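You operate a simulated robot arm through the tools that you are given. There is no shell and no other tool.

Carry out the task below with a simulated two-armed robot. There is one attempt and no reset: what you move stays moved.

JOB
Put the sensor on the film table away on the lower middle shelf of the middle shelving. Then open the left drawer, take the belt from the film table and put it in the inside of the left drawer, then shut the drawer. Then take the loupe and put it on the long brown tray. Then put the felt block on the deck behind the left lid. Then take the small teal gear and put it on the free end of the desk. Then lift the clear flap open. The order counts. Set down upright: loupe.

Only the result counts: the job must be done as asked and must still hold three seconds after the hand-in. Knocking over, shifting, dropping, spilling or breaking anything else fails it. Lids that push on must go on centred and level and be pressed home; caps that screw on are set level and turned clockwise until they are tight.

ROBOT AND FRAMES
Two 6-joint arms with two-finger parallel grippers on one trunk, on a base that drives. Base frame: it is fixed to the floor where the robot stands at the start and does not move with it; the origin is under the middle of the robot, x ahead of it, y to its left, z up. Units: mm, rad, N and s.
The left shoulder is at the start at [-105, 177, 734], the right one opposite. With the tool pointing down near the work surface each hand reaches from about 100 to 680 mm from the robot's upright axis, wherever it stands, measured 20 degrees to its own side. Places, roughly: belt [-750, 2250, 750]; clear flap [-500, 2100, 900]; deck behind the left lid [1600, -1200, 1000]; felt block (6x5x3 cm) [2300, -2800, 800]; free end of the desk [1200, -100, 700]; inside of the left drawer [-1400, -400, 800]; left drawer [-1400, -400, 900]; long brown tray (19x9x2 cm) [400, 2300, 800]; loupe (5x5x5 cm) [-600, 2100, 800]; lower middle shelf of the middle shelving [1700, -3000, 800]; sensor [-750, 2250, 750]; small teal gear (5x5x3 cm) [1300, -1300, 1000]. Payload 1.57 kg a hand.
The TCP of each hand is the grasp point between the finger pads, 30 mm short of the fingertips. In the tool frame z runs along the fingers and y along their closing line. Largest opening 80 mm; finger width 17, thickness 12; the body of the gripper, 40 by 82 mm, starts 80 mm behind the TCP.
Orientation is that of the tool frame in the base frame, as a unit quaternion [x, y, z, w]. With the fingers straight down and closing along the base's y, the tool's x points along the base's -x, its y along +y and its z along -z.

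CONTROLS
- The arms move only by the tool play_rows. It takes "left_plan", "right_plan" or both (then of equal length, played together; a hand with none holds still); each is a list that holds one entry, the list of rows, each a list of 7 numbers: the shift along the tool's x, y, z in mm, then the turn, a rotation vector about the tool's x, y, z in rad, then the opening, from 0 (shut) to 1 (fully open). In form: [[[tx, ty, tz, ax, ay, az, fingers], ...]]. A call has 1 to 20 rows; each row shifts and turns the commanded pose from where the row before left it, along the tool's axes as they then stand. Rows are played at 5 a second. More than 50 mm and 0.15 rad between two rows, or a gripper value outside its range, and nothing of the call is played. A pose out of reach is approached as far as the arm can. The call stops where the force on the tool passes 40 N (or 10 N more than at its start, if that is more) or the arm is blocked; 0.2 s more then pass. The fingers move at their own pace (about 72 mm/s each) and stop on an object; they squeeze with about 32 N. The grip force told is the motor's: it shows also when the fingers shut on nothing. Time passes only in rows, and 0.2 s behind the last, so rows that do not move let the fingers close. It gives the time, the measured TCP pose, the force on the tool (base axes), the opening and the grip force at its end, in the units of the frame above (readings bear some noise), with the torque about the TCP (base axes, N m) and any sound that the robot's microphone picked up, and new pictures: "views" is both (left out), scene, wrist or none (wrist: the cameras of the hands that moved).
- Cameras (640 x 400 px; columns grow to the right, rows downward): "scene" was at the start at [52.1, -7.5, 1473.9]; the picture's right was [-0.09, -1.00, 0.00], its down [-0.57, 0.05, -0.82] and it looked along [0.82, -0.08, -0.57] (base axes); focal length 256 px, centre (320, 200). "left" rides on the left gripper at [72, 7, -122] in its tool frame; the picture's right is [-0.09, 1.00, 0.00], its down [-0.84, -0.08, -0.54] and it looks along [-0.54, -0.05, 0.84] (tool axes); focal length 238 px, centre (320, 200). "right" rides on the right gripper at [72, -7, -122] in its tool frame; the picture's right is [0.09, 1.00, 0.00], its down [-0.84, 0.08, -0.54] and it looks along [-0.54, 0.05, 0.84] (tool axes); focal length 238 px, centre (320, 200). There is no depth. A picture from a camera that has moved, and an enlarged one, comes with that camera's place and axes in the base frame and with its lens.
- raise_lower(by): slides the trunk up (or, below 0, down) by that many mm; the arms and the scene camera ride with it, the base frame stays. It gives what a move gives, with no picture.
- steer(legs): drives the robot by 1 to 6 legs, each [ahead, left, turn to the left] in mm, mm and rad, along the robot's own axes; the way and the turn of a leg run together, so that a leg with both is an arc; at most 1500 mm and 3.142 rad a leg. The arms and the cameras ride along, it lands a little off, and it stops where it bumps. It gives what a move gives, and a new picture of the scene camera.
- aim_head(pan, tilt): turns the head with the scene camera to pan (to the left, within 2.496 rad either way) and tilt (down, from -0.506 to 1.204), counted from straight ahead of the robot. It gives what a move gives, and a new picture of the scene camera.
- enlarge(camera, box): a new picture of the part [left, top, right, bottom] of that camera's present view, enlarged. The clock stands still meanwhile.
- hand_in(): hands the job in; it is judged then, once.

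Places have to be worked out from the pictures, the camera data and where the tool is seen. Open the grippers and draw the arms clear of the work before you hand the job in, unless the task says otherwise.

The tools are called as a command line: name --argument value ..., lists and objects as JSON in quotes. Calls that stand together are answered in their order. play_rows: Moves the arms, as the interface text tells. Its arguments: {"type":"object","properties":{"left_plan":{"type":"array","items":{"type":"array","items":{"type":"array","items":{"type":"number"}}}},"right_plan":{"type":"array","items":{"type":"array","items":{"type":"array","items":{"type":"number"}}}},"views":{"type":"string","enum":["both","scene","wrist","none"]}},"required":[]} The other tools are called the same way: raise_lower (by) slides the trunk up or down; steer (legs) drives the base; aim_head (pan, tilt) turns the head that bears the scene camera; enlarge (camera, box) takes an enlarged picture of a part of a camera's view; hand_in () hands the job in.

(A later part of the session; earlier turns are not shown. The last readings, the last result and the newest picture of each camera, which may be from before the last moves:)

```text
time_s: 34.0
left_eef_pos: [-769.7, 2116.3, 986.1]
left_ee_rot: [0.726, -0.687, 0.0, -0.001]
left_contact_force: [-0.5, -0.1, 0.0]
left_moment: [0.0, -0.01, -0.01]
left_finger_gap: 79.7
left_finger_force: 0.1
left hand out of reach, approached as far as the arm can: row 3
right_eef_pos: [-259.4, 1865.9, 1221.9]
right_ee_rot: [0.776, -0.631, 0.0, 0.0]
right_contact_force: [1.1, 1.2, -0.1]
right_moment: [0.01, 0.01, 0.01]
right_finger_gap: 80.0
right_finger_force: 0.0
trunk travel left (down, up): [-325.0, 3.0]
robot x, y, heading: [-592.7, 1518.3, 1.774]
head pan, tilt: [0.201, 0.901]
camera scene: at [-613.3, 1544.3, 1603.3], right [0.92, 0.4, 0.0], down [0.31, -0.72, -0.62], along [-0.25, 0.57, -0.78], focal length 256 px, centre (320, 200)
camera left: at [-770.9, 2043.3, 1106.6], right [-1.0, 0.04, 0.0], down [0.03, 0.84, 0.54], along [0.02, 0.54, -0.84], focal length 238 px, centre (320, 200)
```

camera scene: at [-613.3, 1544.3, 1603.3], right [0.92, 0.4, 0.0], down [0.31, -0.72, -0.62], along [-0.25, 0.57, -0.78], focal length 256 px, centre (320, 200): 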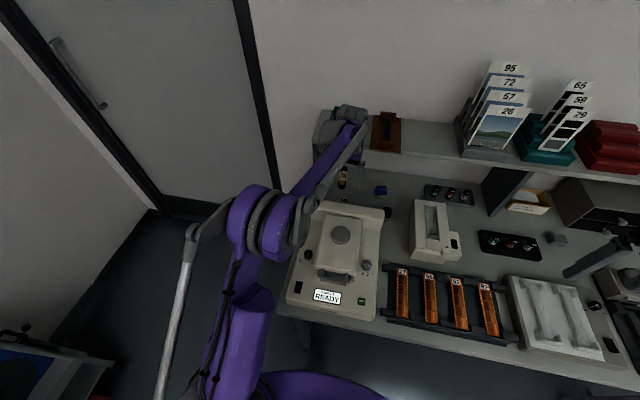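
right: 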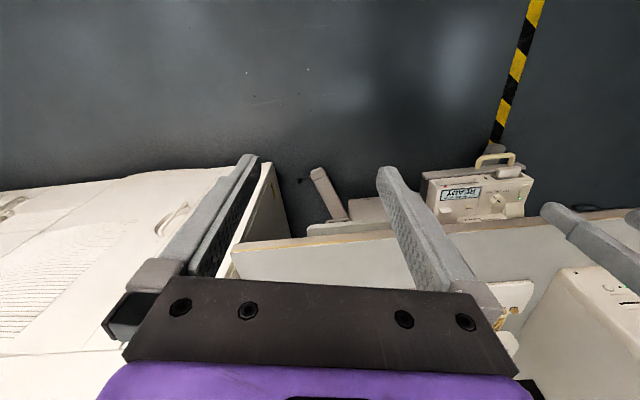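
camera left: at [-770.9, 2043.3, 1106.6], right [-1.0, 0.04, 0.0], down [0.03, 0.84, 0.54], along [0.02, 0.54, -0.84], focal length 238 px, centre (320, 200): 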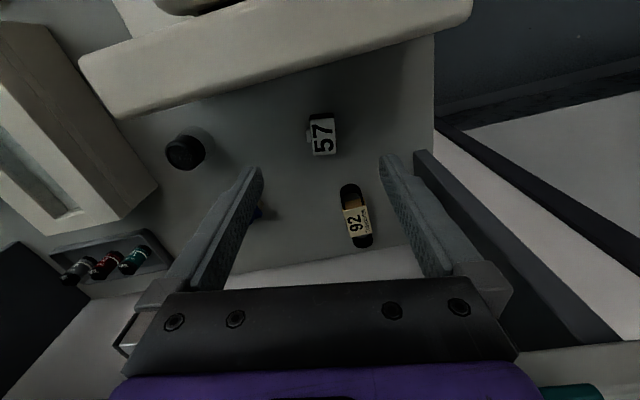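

The sensor recomputes to about (-770, 2128). I shift 12 mm ahead and descend to just above the table.

play_rows --left_plan '[[[-12, 0, 0, 0, 0, 0, 1], [0, 0, 45, 0, 0, 0, 1], [0, 0, 45, 0, 0, 0, 1], [0, 0, 30, 0, 0, 0, 1], [0, 0, 15, 0, 0, 0, 1], [0, 0, 0, 0, 0, 0, 1]]]' --views "both"

```text
time_s: 35.5
left_eef_pos: [-773.0, 2127.2, 851.5]
left_ee_rot: [0.727, -0.686, -0.001, 0.001]
left_contact_force: [-0.8, 0.2, -1.2]
left_moment: [0.02, -0.01, 0.0]
left_finger_gap: 80.2
left_finger_force: 0.0
right_eef_pos: [-258.1, 1865.0, 1222.2]
right_ee_rot: [0.776, -0.631, 0.001, 0.0]
right_contact_force: [0.4, -0.1, -0.2]
right_moment: [0.0, 0.0, -0.02]
right_finger_gap: 79.9
right_finger_force: 0.1
trunk travel left (down, up): [-325.0, 3.0]
robot x, y, heading: [-595.4, 1514.4, 1.773]
head pan, tilt: [0.201, 0.901]
camera scene: at [-613.3, 1543.8, 1603.3], right [0.92, 0.4, 0.0], down [0.31, -0.72, -0.62], along [-0.25, 0.57, -0.78], focal length 256 px, centre (320, 200)
camera left: at [-775.4, 2053.5, 972.6], right [-1.0, 0.04, 0.0], down [0.03, 0.84, 0.54], along [0.02, 0.54, -0.84], focal length 238 px, centre (320, 200)
```

scene: 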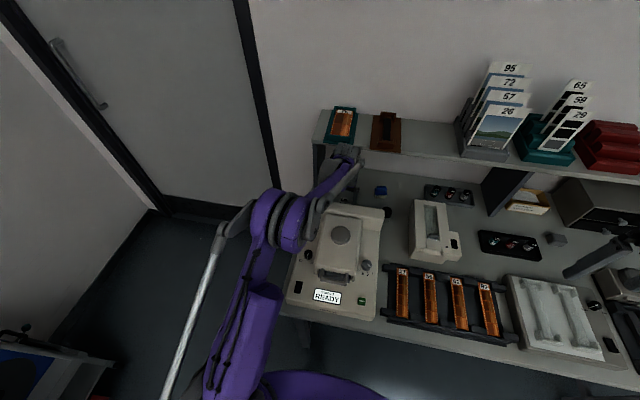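
left: 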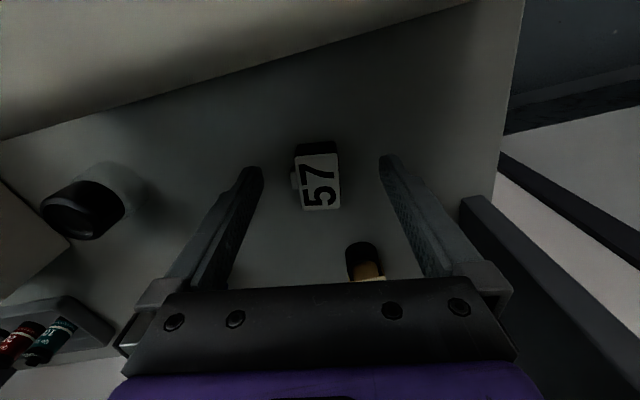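

The sensor is centred between the fingers. I go down 10 mm more and close.

play_rows --left_plan '[[[0, 0, 5, 0, 0, 0, 1], [0, 0, 5, 0, 0, 0, 1], [0, 0, 0, 0, 0, 0, 0.5], [0, 0, 0, 0, 0, 0, 0.2], [0, 0, 0, 0, 0, 0, 0], [0, 0, 0, 0, 0, 0, 0]]]' --views "wrist"

```text
time_s: 36.9
left_eef_pos: [-773.7, 2125.6, 841.9]
left_ee_rot: [0.727, -0.687, 0.001, 0.0]
left_contact_force: [0.3, 1.1, -0.5]
left_moment: [0.04, 0.0, 0.0]
left_finger_gap: 28.6
left_finger_force: 32.1
right_eef_pos: [-257.5, 1864.8, 1221.6]
right_ee_rot: [0.776, -0.631, 0.0, 0.0]
right_contact_force: [0.5, -0.9, -0.3]
right_moment: [0.02, 0.03, 0.01]
right_finger_gap: 80.0
right_finger_force: 0.0
trunk travel left (down, up): [-325.0, 3.0]
robot x, y, heading: [-592.8, 1513.6, 1.771]
head pan, tilt: [0.201, 0.901]
camera left: at [-774.4, 2054.0, 962.6], right [-1.0, 0.04, 0.0], down [0.03, 0.84, 0.54], along [0.02, 0.54, -0.84], focal length 238 px, centre (320, 200)
```

left: 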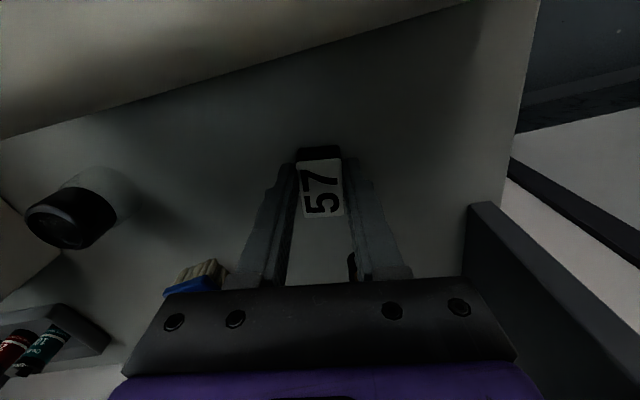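

Gripped at 28.6 mm. Lift and draw the hand back.

play_rows --left_plan '[[[0, 0, -30, 0, 0, 0, 0], [0, 0, -45, 0, 0, 0, 0], [0, 0, -45, 0, 0, 0, 0], [0, 0, -45, 0, 0, 0, 0], [0, 0, -25, 0, 0, 0, 0], [48, 0, 0, 0, 0, 0, 0], [48, 0, 0, 0, 0, 0, 0], [48, 0, 0, 0, 0, 0, 0], [48, 0, 0, 0, 0, 0, 0], [48, 0, 0, 0, 0, 0, 0], [30, 0, -30, 0, 0, 0, 0]]]' --views "both"

```text
time_s: 39.2
left_eef_pos: [-757.0, 1854.2, 1061.7]
left_ee_rot: [0.727, -0.687, -0.001, 0.0]
left_contact_force: [0.3, -0.4, -0.9]
left_moment: [0.01, 0.02, 0.01]
left_finger_gap: 28.4
left_finger_force: 31.8
right_eef_pos: [-259.3, 1863.0, 1222.0]
right_ee_rot: [0.776, -0.63, -0.001, 0.0]
right_contact_force: [0.6, -0.3, 0.7]
right_moment: [-0.02, 0.02, -0.01]
right_finger_gap: 80.0
right_finger_force: 0.1
trunk travel left (down, up): [-325.0, 3.0]
robot x, y, heading: [-591.3, 1515.6, 1.778]
head pan, tilt: [0.201, 0.901]
camera scene: at [-613.2, 1542.1, 1603.3], right [0.92, 0.4, 0.0], down [0.31, -0.72, -0.62], along [-0.25, 0.57, -0.78], focal length 256 px, centre (320, 200)
camera left: at [-758.7, 1782.3, 1182.5], right [-1.0, 0.04, 0.0], down [0.03, 0.84, 0.54], along [0.02, 0.54, -0.84], focal length 238 px, centre (320, 200)
```

scene: 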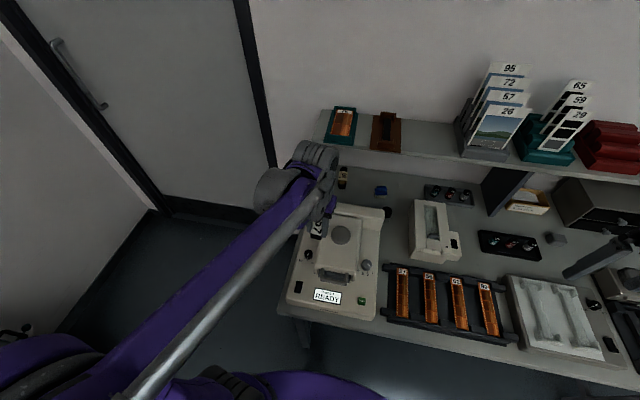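
left: 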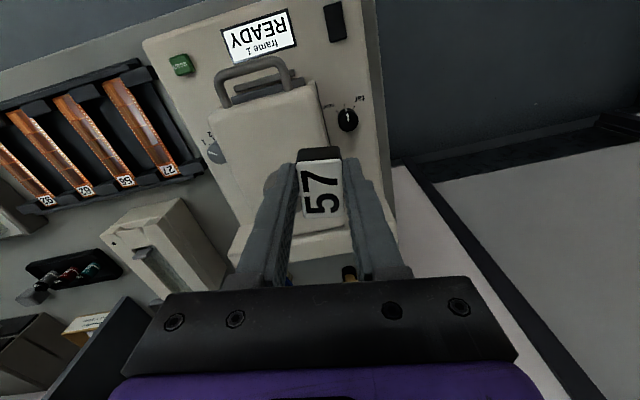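

Sensor held. Now I back off, turn round and drive down the corridor toward the shelving.

steer --legs '[[-500, 0, 0], [0, 0, -1.55], [0, 0, -1.54], [1400, 0, 0], [1300, 0, 0]]'

aim_head --pan 0.2 --tilt 0.3

```text
time_s: 62.5
left_eef_pos: [500.4, -1905.0, 1061.1]
left_ee_rot: [0.649, 0.761, 0.0, 0.0]
left_contact_force: [0.4, 0.4, -0.4]
left_moment: [-0.04, 0.0, -0.02]
left_finger_gap: 28.8
left_finger_force: 32.5
right_eef_pos: [3.7, -1964.4, 1222.1]
right_ee_rot: [0.59, 0.807, 0.0, 0.0]
right_contact_force: [-0.1, 0.2, -1.2]
right_moment: [0.03, 0.0, -0.06]
right_finger_gap: 80.3
right_finger_force: 0.0
trunk travel left (down, up): [-325.0, 3.0]
robot x, y, heading: [303.6, -1582.4, -1.26]
head pan, tilt: [0.201, 0.901]
camera scene: at [326.1, -1606.4, 1603.2], right [-0.87, -0.49, 0.0], down [-0.38, 0.68, -0.62], along [0.3, -0.54, -0.78], focal length 256 px, centre (320, 200)
```

scene: 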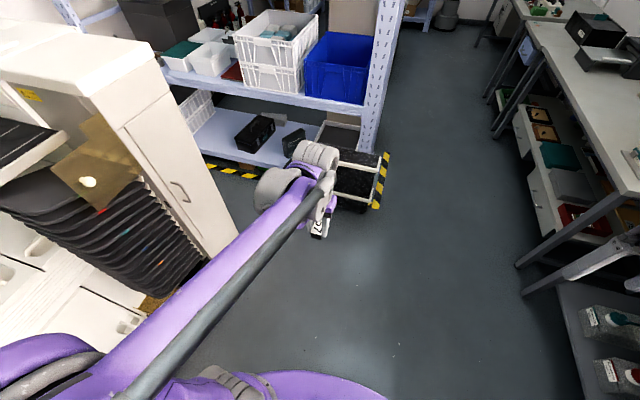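

```text
time_s: 63.5
left_eef_pos: [500.6, -1904.0, 1060.8]
left_ee_rot: [0.649, 0.761, 0.0, 0.0]
left_contact_force: [0.6, 0.3, -0.6]
left_moment: [-0.03, -0.03, 0.0]
left_finger_gap: 28.5
left_finger_force: 31.6
right_eef_pos: [4.1, -1964.5, 1221.1]
right_ee_rot: [0.59, 0.808, 0.0, 0.0]
right_contact_force: [-0.1, 0.7, -0.5]
right_moment: [0.0, 0.01, 0.0]
right_finger_gap: 80.1
right_finger_force: 0.1
trunk travel left (down, up): [-325.0, 3.0]
robot x, y, heading: [306.0, -1582.7, -1.264]
head pan, tilt: [0.201, 0.3]
camera scene: at [334.8, -1622.1, 1655.5], right [-0.87, -0.49, 0.0], down [-0.14, 0.26, -0.95], along [0.47, -0.83, -0.3], focal length 256 px, centre (320, 200)
```

scene: 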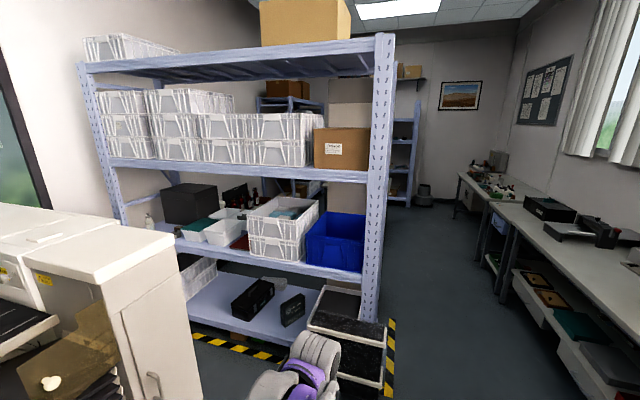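

The near rack is the middle shelving (its second shelf centre ≈ (1700,-2850)). I zoom in to see free places on that shelf.

enlarge --camera "scene" --box '[110, 170, 390, 345]'

enlarge --camera "scene" --box '[120, 175, 260, 262]'

```text
2.29 times, centred on (250, 258) of scene
camera zoom: at [334.8, -1622.1, 1655.5], right [-0.87, -0.49, 0.0], down [-0.14, 0.26, -0.95], along [0.47, -0.83, -0.3], focal length 584 px, centre (480, 69)
```

zoom: 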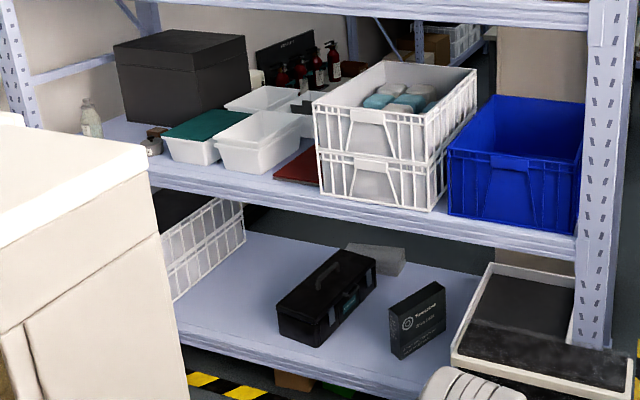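

```text
4.57 times, centred on (190, 218) of scene
camera zoom: at [334.8, -1622.1, 1655.5], right [-0.87, -0.49, 0.0], down [-0.14, 0.26, -0.95], along [0.47, -0.83, -0.3], focal length 1168 px, centre (914, 115)
```

zoom: 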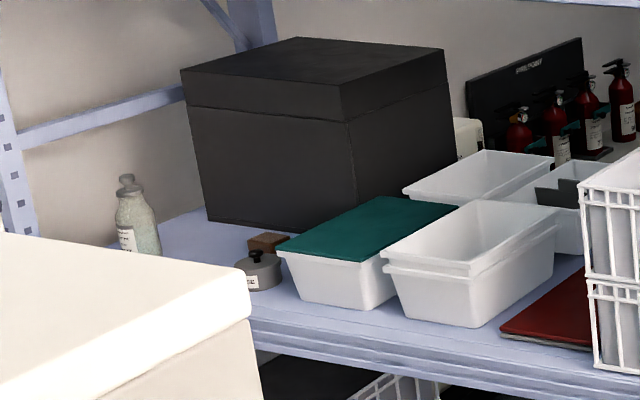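

I'll retract both hands, then drive to the mouth of the aisle between processor and rack and look along it.

play_rows --left_plan '[[[32.5, 23, 0, 0, 0, 0, 0], [32.5, 23, 0, 0, 0, 0, 0], [32.5, 23, 0, 0, 0, 0, 0], [32.5, 23, 0, 0, 0, 0, 0]]]' --right_plan '[[[6, 38, 0, 0, 0, 0, 1], [6, 38, 0, 0, 0, 0, 1], [6, 38, 0, 0, 0, 0, 1], [6, 38, 0, 0, 0, 0, 1]]]' --views "none"

steer --legs '[[700, 200, -0.08]]'

aim_head --pan 0.9 --tilt 0.6

aim_head --pan 0.5 --tilt 0.5

```text
time_s: 64.5
left_eef_pos: [570.7, -1759.0, 1060.4]
left_ee_rot: [0.649, 0.761, -0.001, 0.001]
left_contact_force: [0.8, -1.5, -0.1]
left_moment: [-0.02, 0.02, 0.01]
left_finger_gap: 29.0
left_finger_force: 31.8
right_eef_pos: [142.0, -1889.8, 1220.3]
right_ee_rot: [0.59, 0.807, 0.0, 0.001]
right_contact_force: [0.0, 0.2, 0.0]
right_moment: [-0.05, -0.03, 0.01]
right_finger_gap: 80.0
right_finger_force: 0.0
trunk travel left (down, up): [-325.0, 3.0]
robot x, y, heading: [302.0, -1577.6, -1.262]
head pan, tilt: [0.201, 0.3]
```

```text
time_s: 68.5
left_eef_pos: [932.0, -2421.5, 1060.4]
left_ee_rot: [0.681, 0.732, 0.0, 0.0]
left_contact_force: [1.1, 0.2, 0.5]
left_moment: [0.01, -0.02, -0.01]
left_finger_gap: 28.9
left_finger_force: 32.3
right_eef_pos: [495.3, -2513.2, 1220.4]
right_ee_rot: [0.624, 0.782, 0.0, -0.001]
right_contact_force: [-0.8, 0.0, 0.9]
right_moment: [-0.01, -0.02, 0.01]
right_finger_gap: 80.0
right_finger_force: 0.1
trunk travel left (down, up): [-325.0, 3.0]
robot x, y, heading: [680.9, -2216.1, -1.353]
head pan, tilt: [0.201, 0.3]
camera scene: at [709.8, -2261.1, 1655.5], right [-0.91, -0.41, 0.0], down [-0.12, 0.27, -0.96], along [0.39, -0.87, -0.3], focal length 256 px, centre (320, 200)
```

scene: 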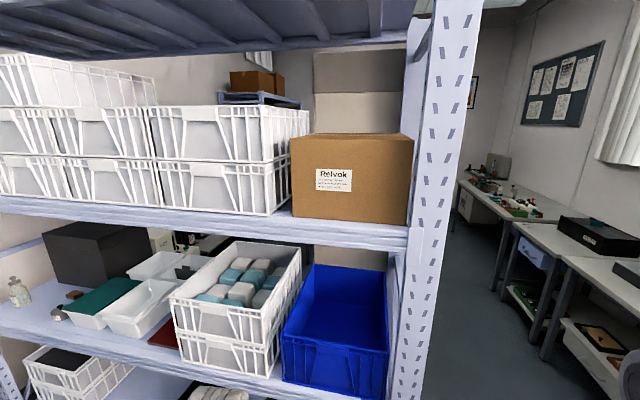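

```text
time_s: 69.6
left_eef_pos: [931.8, -2421.0, 1058.8]
left_ee_rot: [0.681, 0.732, 0.0, 0.0]
left_contact_force: [-0.4, 0.8, 0.2]
left_moment: [-0.02, -0.04, -0.02]
left_finger_gap: 28.5
left_finger_force: 31.9
right_eef_pos: [494.1, -2512.7, 1219.5]
right_ee_rot: [0.624, 0.781, -0.001, 0.0]
right_contact_force: [-0.5, -0.5, -0.7]
right_moment: [-0.02, -0.03, -0.01]
right_finger_gap: 80.1
right_finger_force: 0.0
trunk travel left (down, up): [-325.0, 3.0]
robot x, y, heading: [681.2, -2222.6, -1.343]
head pan, tilt: [0.901, 0.6]
camera scene: at [751.2, -2214.5, 1628.1], right [-0.43, -0.9, 0.0], down [-0.51, 0.24, -0.83], along [0.74, -0.36, -0.56], focal length 256 px, centre (320, 200)
```

scene: 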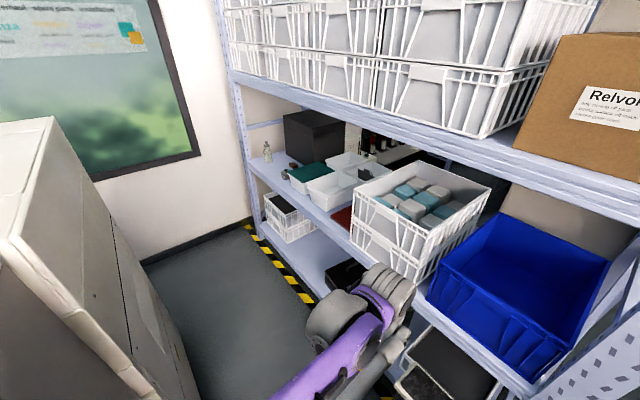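

```text
time_s: 70.5
left_eef_pos: [932.6, -2421.3, 1060.0]
left_ee_rot: [0.681, 0.732, 0.001, 0.0]
left_contact_force: [0.1, -0.6, 0.0]
left_moment: [-0.01, 0.01, -0.03]
left_finger_gap: 28.8
left_finger_force: 31.7
right_eef_pos: [494.9, -2513.5, 1220.3]
right_ee_rot: [0.624, 0.782, 0.0, 0.001]
right_contact_force: [0.3, 0.2, -0.6]
right_moment: [0.0, -0.02, -0.02]
right_finger_gap: 79.9
right_finger_force: 0.0
trunk travel left (down, up): [-325.0, 3.0]
robot x, y, heading: [681.0, -2219.5, -1.352]
head pan, tilt: [0.499, 0.499]
camera scene: at [731.7, -2244.6, 1637.1], right [-0.75, -0.66, 0.0], down [-0.32, 0.36, -0.88], along [0.58, -0.66, -0.48], focal length 256 px, centre (320, 200)
```

scene: 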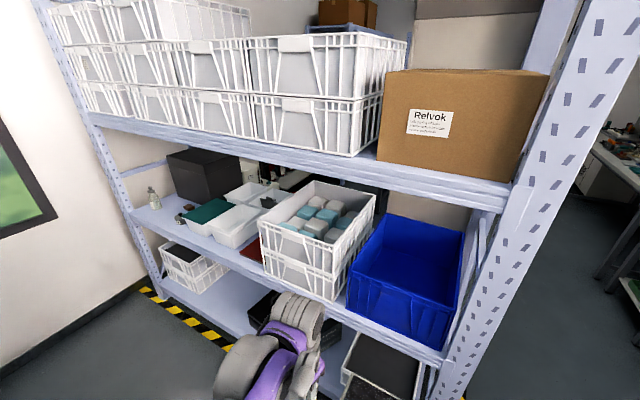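

The aisle is about 800 mm wide, enough for the robot to strafe in. Zoom on the free area at the left of the shelf.

enlarge --camera "scene" --box '[120, 150, 280, 250]'

```text
4.00 times, centred on (200, 200) of scene
camera zoom: at [731.7, -2244.6, 1637.1], right [-0.75, -0.66, 0.0], down [-0.32, 0.36, -0.88], along [0.58, -0.66, -0.48], focal length 1022 px, centre (800, 200)
```

zoom: 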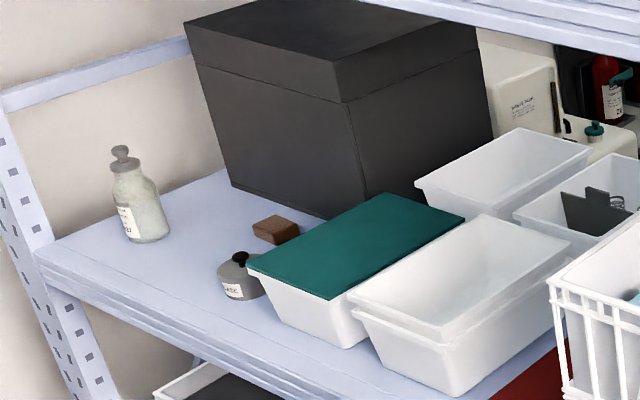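

Felt block ≈ (2253,-2742), bottle ≈ (2444,-2619), small grey pot ≈ (2190,-2657); I'll put the sensor at about (2315,-2625). I strafe into the aisle keeping midway between cabinet and rack.

steer --legs '[[215, -5, 0.015], [60, 690, 0], [60, 690, 0]]'

aim_head --pan 0.15 --tilt 0.95

```text
time_s: 74.7
left_eef_pos: [1200.2, -2582.9, 1060.5]
left_ee_rot: [0.677, 0.736, -0.001, -0.001]
left_contact_force: [0.5, 0.6, -0.4]
left_moment: [-0.03, 0.06, 0.03]
left_finger_gap: 28.7
left_finger_force: 32.0
right_eef_pos: [764.7, -2680.9, 1221.9]
right_ee_rot: [0.62, 0.785, -0.001, 0.0]
right_contact_force: [-0.6, 0.7, 0.5]
right_moment: [0.0, 0.07, 0.0]
right_finger_gap: 80.0
right_finger_force: 0.1
trunk travel left (down, up): [-325.0, 3.0]
robot x, y, heading: [941.8, -2388.1, -1.335]
head pan, tilt: [0.499, 0.499]
stopped in leg 2: the robot was blocked; the commanded pose is now the measured one
camera scene: at [1000.1, -2408.8, 1637.0], right [-0.74, -0.67, 0.0], down [-0.32, 0.36, -0.88], along [0.59, -0.65, -0.48], focal length 256 px, centre (320, 200)
```

scene: 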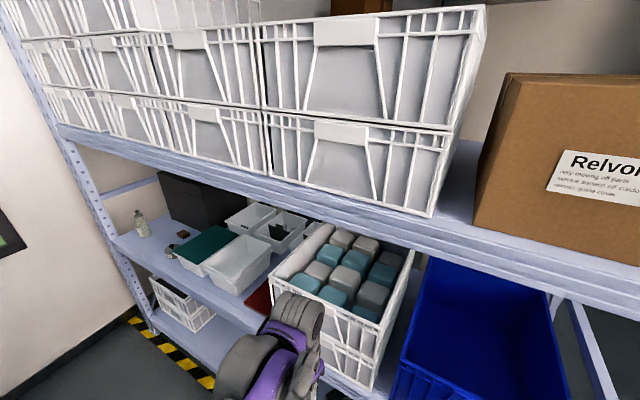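

```text
time_s: 75.6
left_eef_pos: [1198.0, -2584.4, 1059.7]
left_ee_rot: [0.676, 0.737, 0.0, 0.0]
left_contact_force: [0.0, 0.3, -0.2]
left_moment: [0.03, 0.0, 0.03]
left_finger_gap: 28.5
left_finger_force: 31.5
right_eef_pos: [761.0, -2681.0, 1221.0]
right_ee_rot: [0.62, 0.785, 0.001, 0.0]
right_contact_force: [-0.4, -0.2, -0.3]
right_moment: [0.0, 0.02, 0.01]
right_finger_gap: 80.0
right_finger_force: 0.0
trunk travel left (down, up): [-325.0, 3.0]
robot x, y, heading: [942.6, -2381.1, -1.338]
head pan, tilt: [0.15, 0.949]
camera scene: at [961.6, -2409.7, 1599.7], right [-0.93, -0.37, 0.0], down [-0.3, 0.75, -0.58], along [0.22, -0.54, -0.81], focal length 256 px, centre (320, 200)
```

scene: 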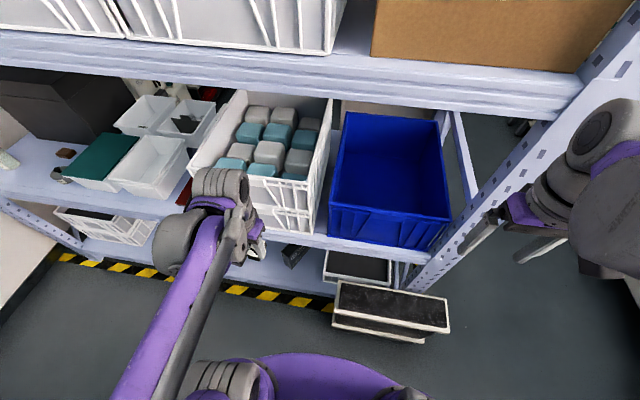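

The base was blocked at (942,-2388). I look to the left to see what it touches.

aim_head --pan 1.5 --tilt 0.9

aim_head --pan 2.2 --tilt 0.9

```text
time_s: 77.1
left_eef_pos: [1198.1, -2583.8, 1060.1]
left_ee_rot: [0.677, 0.736, 0.001, 0.0]
left_contact_force: [-0.7, -0.4, 0.4]
left_moment: [0.03, 0.0, 0.0]
left_finger_gap: 28.7
left_finger_force: 32.6
right_eef_pos: [761.6, -2681.6, 1221.4]
right_ee_rot: [0.62, 0.785, 0.0, 0.0]
right_contact_force: [0.3, 0.0, 0.3]
right_moment: [0.01, -0.01, 0.0]
right_finger_gap: 80.0
right_finger_force: 0.1
trunk travel left (down, up): [-325.0, 3.0]
robot x, y, heading: [944.2, -2381.8, -1.338]
head pan, tilt: [1.499, 0.901]
camera scene: at [1009.1, -2330.1, 1603.3], right [0.16, -0.99, 0.0], down [-0.77, -0.13, -0.62], along [0.61, 0.1, -0.78], focal length 256 px, centre (320, 200)
```

scene: 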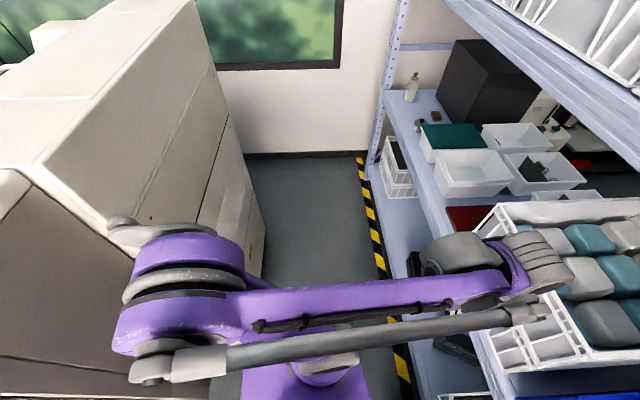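

```text
time_s: 78.2
left_eef_pos: [1197.5, -2585.0, 1060.1]
left_ee_rot: [0.677, 0.736, 0.0, 0.0]
left_contact_force: [0.5, 0.1, 0.0]
left_moment: [-0.01, 0.01, -0.03]
left_finger_gap: 28.6
left_finger_force: 31.6
right_eef_pos: [762.2, -2682.0, 1221.1]
right_ee_rot: [0.62, 0.785, 0.001, 0.0]
right_contact_force: [1.1, 0.1, -0.1]
right_moment: [0.0, 0.01, 0.0]
right_finger_gap: 80.0
right_finger_force: 0.1
trunk travel left (down, up): [-325.0, 3.0]
robot x, y, heading: [944.9, -2381.6, -1.336]
head pan, tilt: [2.201, 0.901]
camera scene: at [983.7, -2284.9, 1603.3], right [0.76, -0.65, 0.0], down [-0.51, -0.6, -0.62], along [0.4, 0.47, -0.78], focal length 256 px, centre (320, 200)
```

scene: 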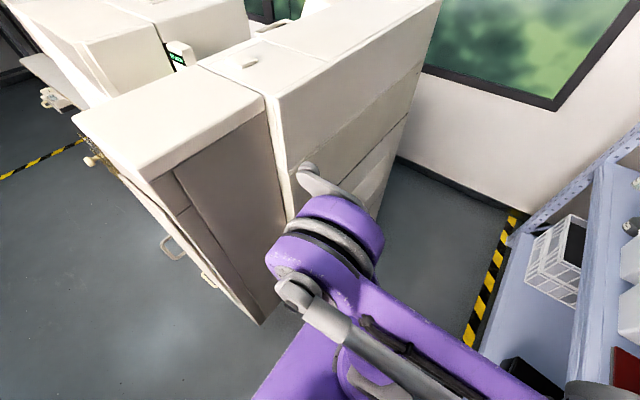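

The left elbow (behind the shoulder) hit the cabinet. I'll instead turn to face out of the aisle and back in, so the rack is on my left and the elbows trail along the aisle.

steer --legs '[[-140, -362, 0], [0, 0, -1.57]]'

aim_head --pan 2.3 --tilt 0.6

```text
time_s: 85.8
left_eef_pos: [354.6, -2590.2, 1060.5]
left_ee_rot: [0.999, 0.039, -0.001, 0.0]
left_contact_force: [0.0, 0.7, -0.8]
left_moment: [0.02, -0.02, 0.02]
left_finger_gap: 28.7
left_finger_force: 32.1
right_eef_pos: [259.3, -2153.3, 1220.1]
right_ee_rot: [0.993, 0.114, 0.0, 0.0]
right_contact_force: [1.0, 0.1, 0.4]
right_moment: [0.01, 0.01, 0.03]
right_finger_gap: 79.8
right_finger_force: 0.0
trunk travel left (down, up): [-325.0, 3.0]
robot x, y, heading: [555.1, -2338.1, -2.915]
head pan, tilt: [2.201, 0.901]
camera scene: at [655.3, -2375.8, 1603.3], right [-0.65, -0.76, 0.0], down [-0.59, 0.51, -0.62], along [0.47, -0.41, -0.78], focal length 256 px, centre (320, 200)
```

scene: 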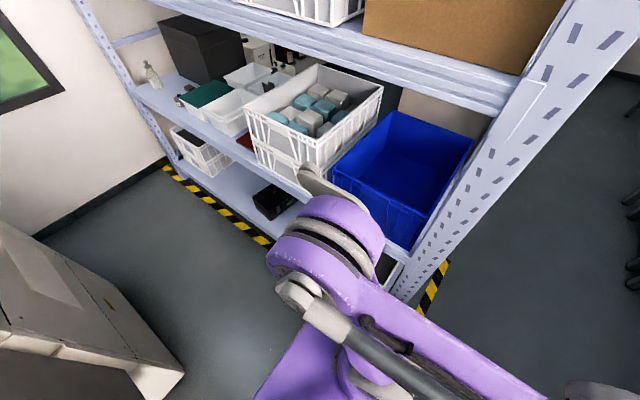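

```text
time_s: 86.6
left_eef_pos: [355.1, -2590.4, 1060.7]
left_ee_rot: [0.999, 0.04, 0.0, 0.0]
left_contact_force: [0.2, 0.5, 0.9]
left_moment: [0.02, -0.01, 0.04]
left_finger_gap: 28.6
left_finger_force: 32.2
right_eef_pos: [258.9, -2153.8, 1220.8]
right_ee_rot: [0.993, 0.114, 0.0, 0.0]
right_contact_force: [-0.9, -0.9, -0.4]
right_moment: [0.01, 0.01, -0.02]
right_finger_gap: 80.0
right_finger_force: 0.1
trunk travel left (down, up): [-325.0, 3.0]
robot x, y, heading: [556.6, -2334.4, -2.914]
head pan, tilt: [2.3, 0.6]
camera scene: at [670.5, -2377.3, 1628.0], right [-0.57, -0.82, 0.0], down [-0.46, 0.33, -0.82], along [0.67, -0.47, -0.57], focal length 256 px, centre (320, 200)
```

scene: 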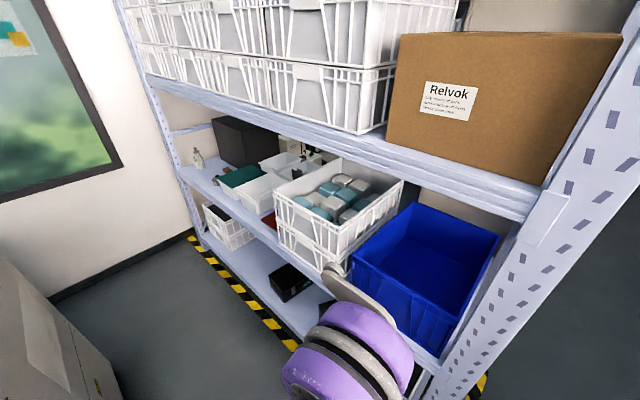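

The left elbow sticks out towards the rack. I'll swing both hands outward-back so the elbows turn inward, then back into the aisle.

play_rows --left_plan '[[[35, 26.5, 0, 0, 0, 0, 0], [35, 26.5, 0, 0, 0, 0, 0], [35, 26.5, 0, 0, 0, 0, 0], [35, 26.5, 0, 0, 0, 0, 0]]]' --right_plan '[[[30, -32.5, 0, 0, 0, 0, 1], [30, -32.5, 0, 0, 0, 0, 1], [30, -32.5, 0, 0, 0, 0, 1], [30, -32.5, 0, 0, 0, 0, 1]]]' --views "none"

steer --legs '[[-640, 203, 0]]'

```text
time_s: 87.7
left_eef_pos: [479.0, -2667.6, 1058.5]
left_ee_rot: [1.0, -0.026, -0.001, -0.006]
left_contact_force: [0.3, -0.8, -0.4]
left_moment: [0.01, 0.03, -0.04]
left_finger_gap: 28.8
left_finger_force: 32.2
right_eef_pos: [319.8, -2039.9, 1218.2]
right_ee_rot: [0.977, 0.214, 0.0, 0.007]
right_contact_force: [0.6, -0.3, 0.8]
right_moment: [0.02, 0.01, 0.0]
right_finger_gap: 80.0
right_finger_force: 0.1
trunk travel left (down, up): [-325.0, 3.0]
robot x, y, heading: [554.1, -2338.6, -2.917]
head pan, tilt: [2.3, 0.6]
stopped in row 4 (right hand): the arm was blocked; the commanded pose is now the measured one
```

```text
time_s: 91.4
left_eef_pos: [1152.4, -2718.9, 1058.7]
left_ee_rot: [1.0, -0.023, -0.002, -0.005]
left_contact_force: [-0.4, -0.6, -0.5]
left_moment: [-0.01, 0.04, -0.02]
left_finger_gap: 28.7
left_finger_force: 31.9
right_eef_pos: [989.9, -2091.2, 1217.0]
right_ee_rot: [0.976, 0.216, 0.0, 0.007]
right_contact_force: [0.1, -0.4, 0.4]
right_moment: [-0.03, 0.01, -0.02]
right_finger_gap: 80.2
right_finger_force: 0.0
trunk travel left (down, up): [-325.0, 3.0]
robot x, y, heading: [1224.6, -2385.4, -2.907]
head pan, tilt: [2.3, 0.6]
camera scene: at [1341.8, -2427.1, 1628.2], right [-0.57, -0.82, 0.0], down [-0.46, 0.32, -0.83], along [0.68, -0.47, -0.56], focal length 256 px, centre (320, 200)
```

scene: 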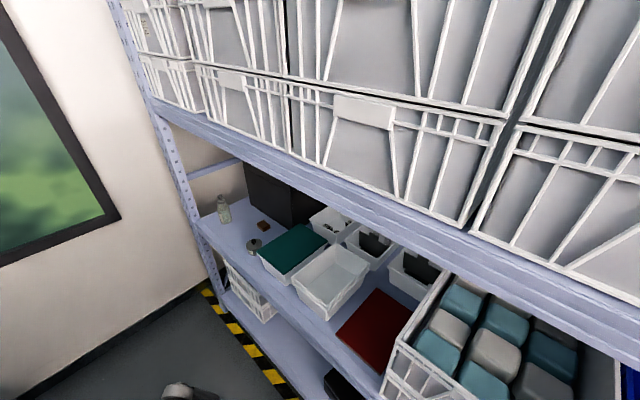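

Entered the aisle. Continue backing toward the free spot.

steer --legs '[[-500, 0, 0], [-530, 5, 0]]'

aim_head --pan 1.55 --tilt 0.8

```text
time_s: 97.1
left_eef_pos: [2161.4, -2484.9, 1057.6]
left_ee_rot: [1.0, -0.025, -0.001, -0.006]
left_contact_force: [-0.3, 0.0, 0.1]
left_moment: [0.0, 0.04, 0.0]
left_finger_gap: 28.6
left_finger_force: 31.4
right_eef_pos: [1999.4, -1856.6, 1217.6]
right_ee_rot: [0.976, 0.216, 0.001, 0.007]
right_contact_force: [0.0, -0.3, -0.8]
right_moment: [-0.02, 0.0, 0.0]
right_finger_gap: 79.9
right_finger_force: 0.1
trunk travel left (down, up): [-325.0, 3.0]
robot x, y, heading: [2232.5, -2158.9, -2.912]
head pan, tilt: [2.3, 0.6]
camera scene: at [2351.9, -2193.3, 1628.2], right [-0.57, -0.82, 0.0], down [-0.46, 0.32, -0.83], along [0.68, -0.47, -0.56], focal length 256 px, centre (320, 200)
```

scene: 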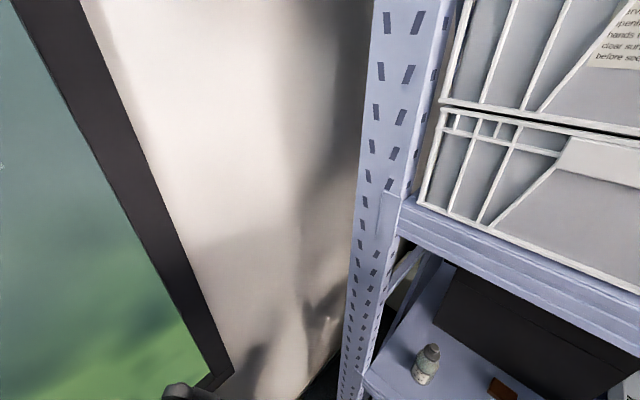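

```text
time_s: 98.2
left_eef_pos: [2162.4, -2484.1, 1058.3]
left_ee_rot: [1.0, -0.025, -0.001, -0.006]
left_contact_force: [0.7, -0.3, 0.3]
left_moment: [-0.01, -0.01, 0.0]
left_finger_gap: 28.6
left_finger_force: 32.5
right_eef_pos: [2000.9, -1856.9, 1217.1]
right_ee_rot: [0.976, 0.216, 0.001, 0.007]
right_contact_force: [0.7, -0.6, -0.4]
right_moment: [-0.02, 0.0, 0.02]
right_finger_gap: 80.0
right_finger_force: 0.0
trunk travel left (down, up): [-325.0, 3.0]
robot x, y, heading: [2234.4, -2156.0, -2.912]
head pan, tilt: [1.55, 0.799]
camera scene: at [2296.7, -2221.4, 1611.2], right [-0.98, -0.21, 0.0], down [-0.15, 0.7, -0.7], along [0.15, -0.68, -0.72], focal length 256 px, centre (320, 200)
```

scene: 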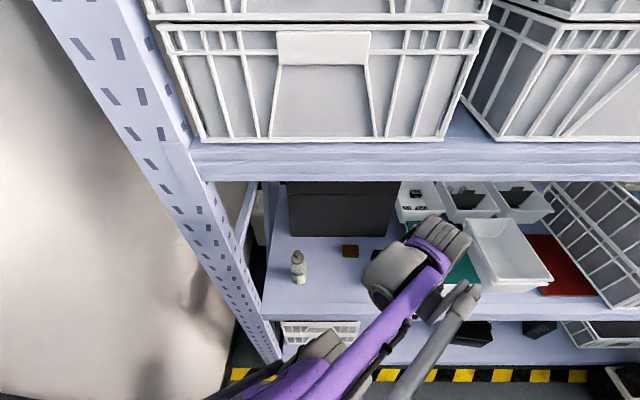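

I'm beside the free area. I lower the hand a bit and move it in over the spot (2340,-2635).

play_rows --left_plan '[[[0, 0, 40, 0, 0, 0, 0], [0, 0, 40, 0, 0, 0, 0], [37, 28.4, 0, 0, 0, 0, 0], [37, 28.4, 0, 0, 0, 0, 0], [37, 28.4, 0, 0, 0, 0, 0], [37, 28.4, 0, 0, 0, 0, 0], [37, 28.4, 0, 0, 0, 0, 0]]]' --views "both"

```text
time_s: 99.1
left_eef_pos: [2166.5, -2491.7, 971.1]
left_ee_rot: [0.988, -0.155, -0.003, -0.014]
left_contact_force: [-0.6, -0.5, -0.1]
left_moment: [0.02, 0.02, -0.01]
left_finger_gap: 28.5
left_finger_force: 32.4
right_eef_pos: [1993.0, -1853.3, 1221.0]
right_ee_rot: [0.977, 0.215, 0.001, 0.007]
right_contact_force: [0.0, 0.1, -0.9]
right_moment: [-0.01, -0.01, 0.02]
right_finger_gap: 80.1
right_finger_force: 0.1
trunk travel left (down, up): [-325.0, 3.0]
robot x, y, heading: [2234.9, -2151.5, -2.91]
head pan, tilt: [1.55, 0.799]
stopped in row 4 (left hand): the arm was blocked; the commanded pose is now the measured one
camera scene: at [2296.1, -2222.3, 1611.2], right [-0.98, -0.21, 0.0], down [-0.15, 0.7, -0.7], along [0.15, -0.68, -0.72], focal length 256 px, centre (320, 200)
camera left: at [2234.1, -2523.8, 1091.4], right [-0.39, -0.92, -0.03], down [-0.77, 0.31, 0.55], along [-0.5, 0.24, -0.83], focal length 238 px, centre (320, 200)
```

scene: 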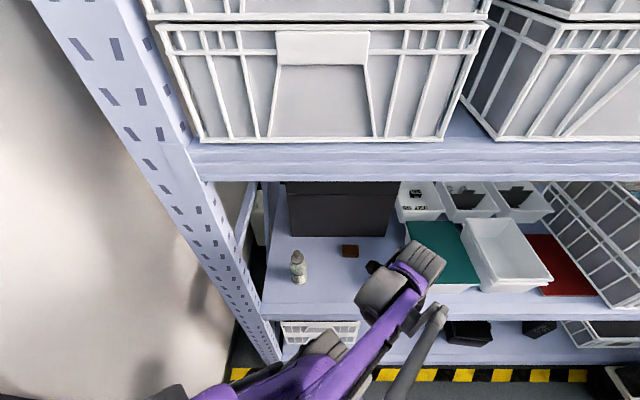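
left: 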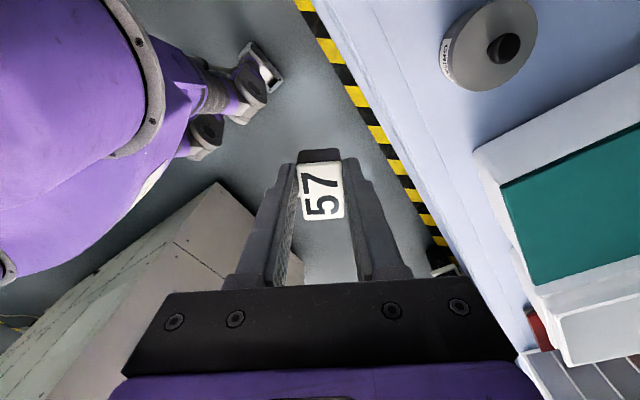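

The arm hit a joint limit reaching straight sideways. I pull the hand back to its normal place, then turn the robot in place to face the rack, since the aisle leaves room here.

play_rows --left_plan '[[[-37, -18.5, 0, 0, 0, 0, 0], [-37, -18.5, 0, 0, 0, 0, 0], [-37, -18.5, 0, 0, 0, 0, 0], [-37, -18.5, 0, 0, 0, 0, 0], [0, 0, 0, 0, 0, -0.135, 0], [0, 0, 0, 0, 0, -0.135, 0], [0, 0, 0, 0, 0, -0.135, 0], [0, 0, 0, 0, 0, -0.135, 0]]]' --views "scene"

```text
time_s: 100.9
left_eef_pos: [2048.7, -2376.0, 974.8]
left_ee_rot: [0.993, 0.114, 0.001, -0.014]
left_contact_force: [0.4, -0.5, -0.3]
left_moment: [-0.01, 0.0, -0.02]
left_finger_gap: 28.6
left_finger_force: 32.2
right_eef_pos: [1994.5, -1854.3, 1220.5]
right_ee_rot: [0.977, 0.215, 0.001, 0.007]
right_contact_force: [-0.6, -0.8, 0.1]
right_moment: [-0.03, -0.01, 0.01]
right_finger_gap: 79.9
right_finger_force: 0.1
trunk travel left (down, up): [-325.0, 3.0]
robot x, y, heading: [2237.3, -2157.1, -2.91]
head pan, tilt: [1.55, 0.799]
camera scene: at [2296.8, -2221.4, 1611.2], right [-0.98, -0.21, 0.0], down [-0.15, 0.7, -0.7], along [0.15, -0.68, -0.72], focal length 256 px, centre (320, 200)
```

scene: 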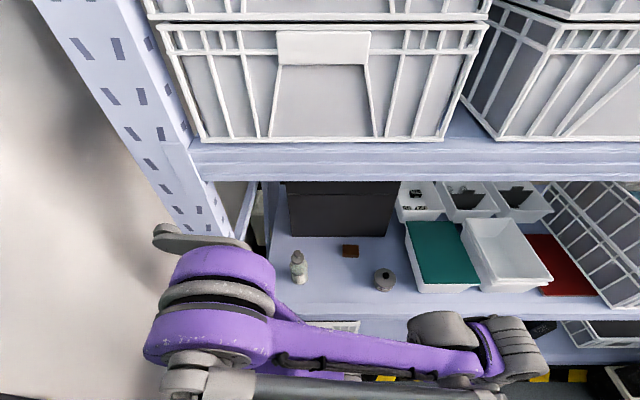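

Both hands are within turning radius now; I rotate left about 1.3 rad to face the rack.

steer --legs '[[0, 0, 1.3]]'

aim_head --pan 0.2 --tilt 0.9

```text
time_s: 104.5
left_eef_pos: [2403.7, -2391.5, 974.4]
left_ee_rot: [0.718, 0.696, -0.008, -0.012]
left_contact_force: [-0.4, 0.3, 0.0]
left_moment: [0.01, 0.0, 0.01]
left_finger_gap: 28.5
left_finger_force: 32.2
right_eef_pos: [1885.1, -2310.2, 1221.2]
right_ee_rot: [0.642, 0.767, 0.004, 0.005]
right_contact_force: [-0.2, -0.2, 0.6]
right_moment: [0.01, -0.02, -0.01]
right_finger_gap: 79.9
right_finger_force: 0.0
trunk travel left (down, up): [-325.0, 3.0]
robot x, y, heading: [2235.8, -2150.8, -1.597]
head pan, tilt: [1.55, 0.799]
camera scene: at [2319.4, -2113.0, 1611.2], right [-0.05, -1.0, 0.0], down [-0.72, 0.04, -0.7], along [0.7, -0.03, -0.72], focal length 256 px, centre (320, 200)
```

scene: 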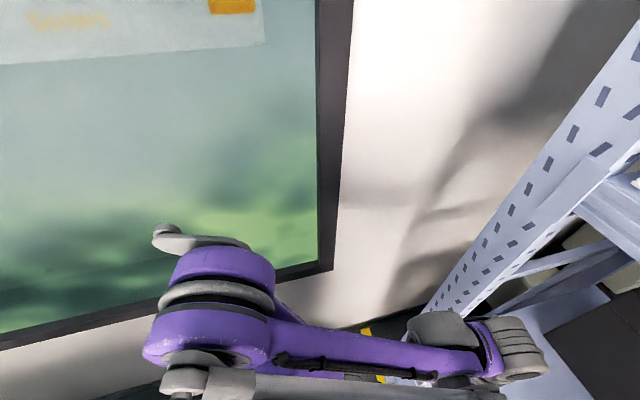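

```text
time_s: 106.0
left_eef_pos: [2404.1, -2391.7, 974.8]
left_ee_rot: [0.718, 0.696, -0.008, -0.012]
left_contact_force: [-0.1, 0.0, -0.7]
left_moment: [-0.01, 0.0, 0.0]
left_finger_gap: 28.7
left_finger_force: 31.3
right_eef_pos: [1884.4, -2310.6, 1219.2]
right_ee_rot: [0.642, 0.767, 0.005, 0.005]
right_contact_force: [0.5, 0.4, -1.2]
right_moment: [0.01, 0.0, -0.02]
right_finger_gap: 79.9
right_finger_force: 0.1
trunk travel left (down, up): [-325.0, 3.0]
robot x, y, heading: [2235.3, -2151.4, -1.601]
head pan, tilt: [0.201, 0.901]
camera scene: at [2251.8, -2183.4, 1603.3], right [-0.99, -0.17, 0.0], down [-0.13, 0.77, -0.62], along [0.11, -0.61, -0.78], focal length 256 px, centre (320, 200)
```

scene: 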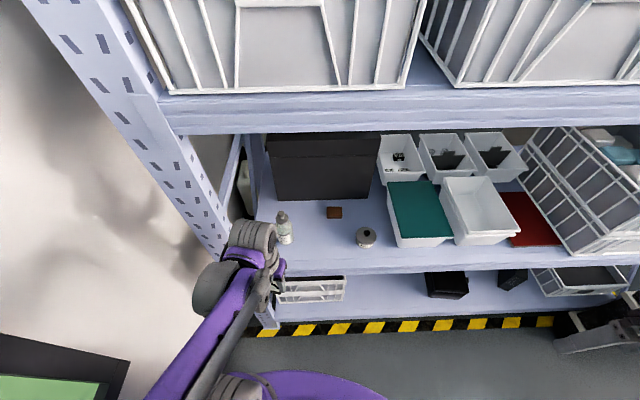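

Now the rack is straight ahead. I move the sensor over the spot (2335,-2630), between bottle and pot and in front of the felt block.

play_rows --left_plan '[[[0, -45, 0, 0, 0, 0, 0], [-40, -16, 0, 0, 0, 0, 0], [-40, 0, 0, 0, 0, 0, 0], [-40, 0, 0, 0, 0, 0, 0], [-40, 0, 0, 0, 0, 0, 0], [-40, 0, 0, 0, 0, 0, 0], [-40, 0, 0, 0, 0, 0, 0]]]' --views "both"

```text
time_s: 107.6
left_eef_pos: [2335.3, -2631.8, 975.1]
left_ee_rot: [0.718, 0.696, -0.008, -0.011]
left_contact_force: [-0.3, 0.6, -0.5]
left_moment: [0.03, -0.01, 0.06]
left_finger_gap: 28.5
left_finger_force: 32.2
right_eef_pos: [1885.7, -2310.6, 1219.2]
right_ee_rot: [0.642, 0.767, 0.004, 0.005]
right_contact_force: [-0.7, -0.5, 0.1]
right_moment: [0.02, -0.03, 0.02]
right_finger_gap: 80.3
right_finger_force: 0.1
trunk travel left (down, up): [-325.0, 3.0]
robot x, y, heading: [2234.0, -2153.8, -1.6]
head pan, tilt: [0.201, 0.901]
camera scene: at [2251.7, -2185.0, 1603.3], right [-0.99, -0.17, 0.0], down [-0.13, 0.77, -0.62], along [0.11, -0.61, -0.78], focal length 256 px, centre (320, 200)
camera left: at [2348.3, -2560.4, 1096.3], right [0.99, -0.12, -0.03], down [-0.09, -0.84, 0.54], along [-0.09, -0.53, -0.84], focal length 238 px, centre (320, 200)
```

scene: 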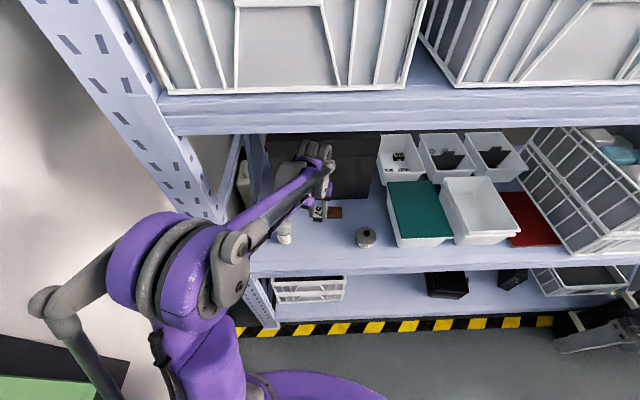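
left: 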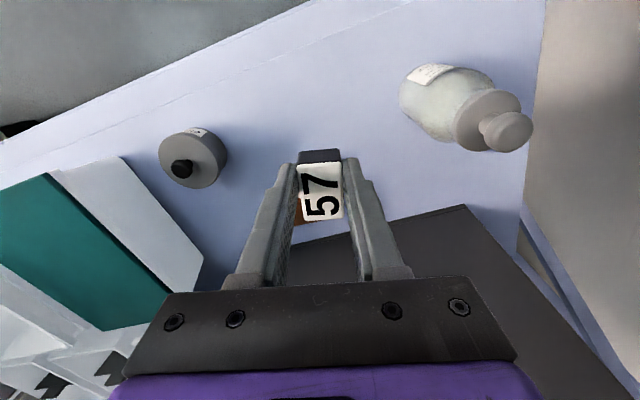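

play_rows --left_plan '[[[0, 0, 45, 0, 0, 0, 0], [0, 0, 45, 0, 0, 0, 0], [0, 0, 45, 0, 0, 0, 0], [0, 0, 0, 0, 0, 0, 0]]]' --views "both"

```text
time_s: 108.6
left_eef_pos: [2334.2, -2629.4, 839.0]
left_ee_rot: [0.718, 0.696, -0.009, -0.011]
left_contact_force: [0.0, -2.6, 27.8]
left_moment: [-0.13, -0.23, -0.02]
left_finger_gap: 28.8
left_finger_force: 31.8
right_eef_pos: [1883.7, -2308.9, 1221.5]
right_ee_rot: [0.642, 0.766, 0.004, 0.006]
right_contact_force: [0.4, 0.6, 0.5]
right_moment: [0.0, -0.01, -0.02]
right_finger_gap: 80.1
right_finger_force: 0.1
trunk travel left (down, up): [-325.0, 3.0]
robot x, y, heading: [2237.9, -2154.2, -1.598]
head pan, tilt: [0.201, 0.901]
camera scene: at [2251.3, -2181.6, 1603.7], right [-0.99, -0.17, 0.0], down [-0.13, 0.77, -0.62], along [0.11, -0.61, -0.78], focal length 256 px, centre (320, 200)
camera left: at [2346.2, -2557.9, 961.1], right [0.99, -0.12, -0.03], down [-0.09, -0.84, 0.54], along [-0.09, -0.53, -0.84], focal length 238 px, centre (320, 200)
```

scene: 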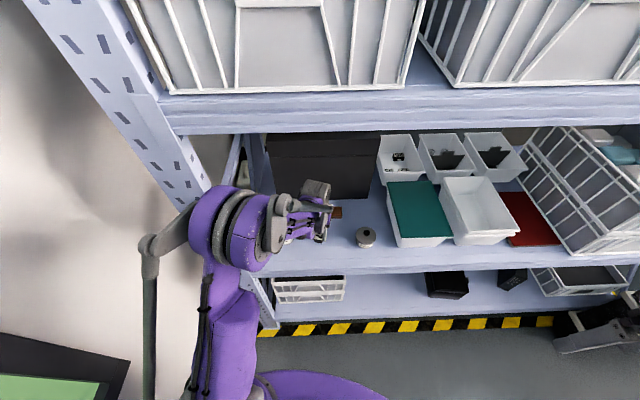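
left: 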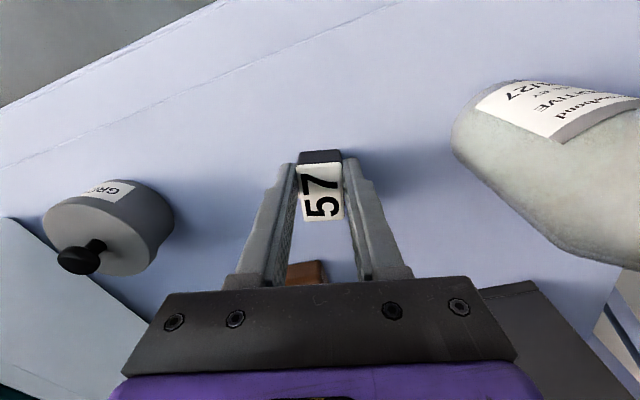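

Contact (28 N) at TCP z 839: the sensor rests on the shelf. I release by opening partly and lift straight up.

play_rows --left_plan '[[[0, 0, -1, 0, 0, 0, 0], [0, 0, 0, 0, 0, 0, 0.6], [0, 0, 0, 0, 0, 0, 0.6], [0, 0, -20, 0, 0, 0, 0.6], [0, 0, -40, 0, 0, 0, 0.6], [0, 0, -45, 0, 0, 0, 0.6], [0, 0, -45, 0, 0, 0, 0.6]]]' --views "both"

```text
time_s: 110.2
left_eef_pos: [2337.0, -2626.6, 992.0]
left_ee_rot: [0.718, 0.696, -0.008, -0.011]
left_contact_force: [-0.4, -0.2, 0.3]
left_moment: [-0.03, -0.01, 0.02]
left_finger_gap: 48.0
left_finger_force: 0.1
right_eef_pos: [1885.1, -2309.9, 1220.3]
right_ee_rot: [0.642, 0.767, 0.005, 0.005]
right_contact_force: [-0.3, 0.4, -0.9]
right_moment: [0.0, 0.0, 0.01]
right_finger_gap: 80.0
right_finger_force: 0.0
trunk travel left (down, up): [-325.0, 3.0]
robot x, y, heading: [2240.2, -2154.3, -1.602]
head pan, tilt: [0.201, 0.901]
camera scene: at [2251.7, -2182.5, 1603.3], right [-0.99, -0.17, 0.0], down [-0.13, 0.77, -0.62], along [0.11, -0.61, -0.78], focal length 256 px, centre (320, 200)
camera left: at [2350.9, -2556.4, 1114.2], right [0.99, -0.12, -0.03], down [-0.09, -0.84, 0.54], along [-0.09, -0.53, -0.84], focal length 238 px, centre (320, 200)
```

scene: 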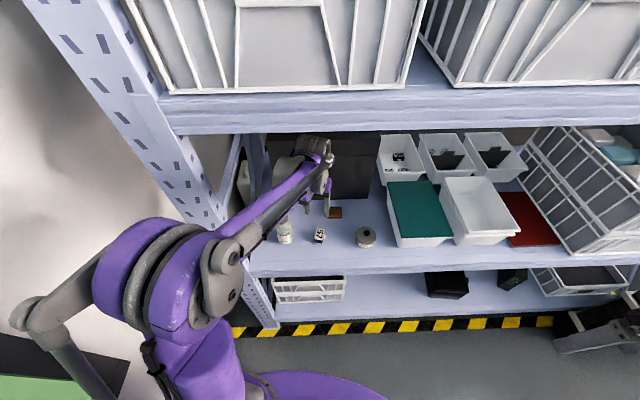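
left: 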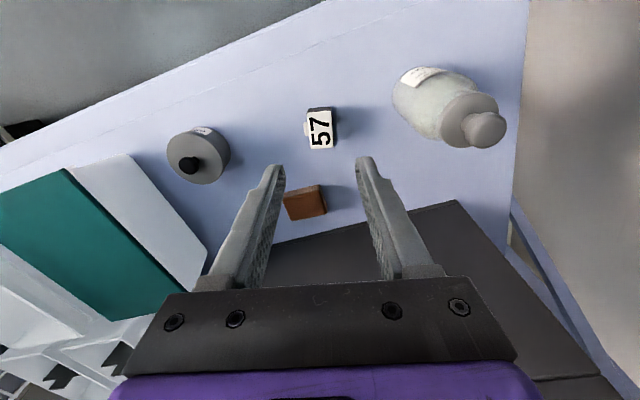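

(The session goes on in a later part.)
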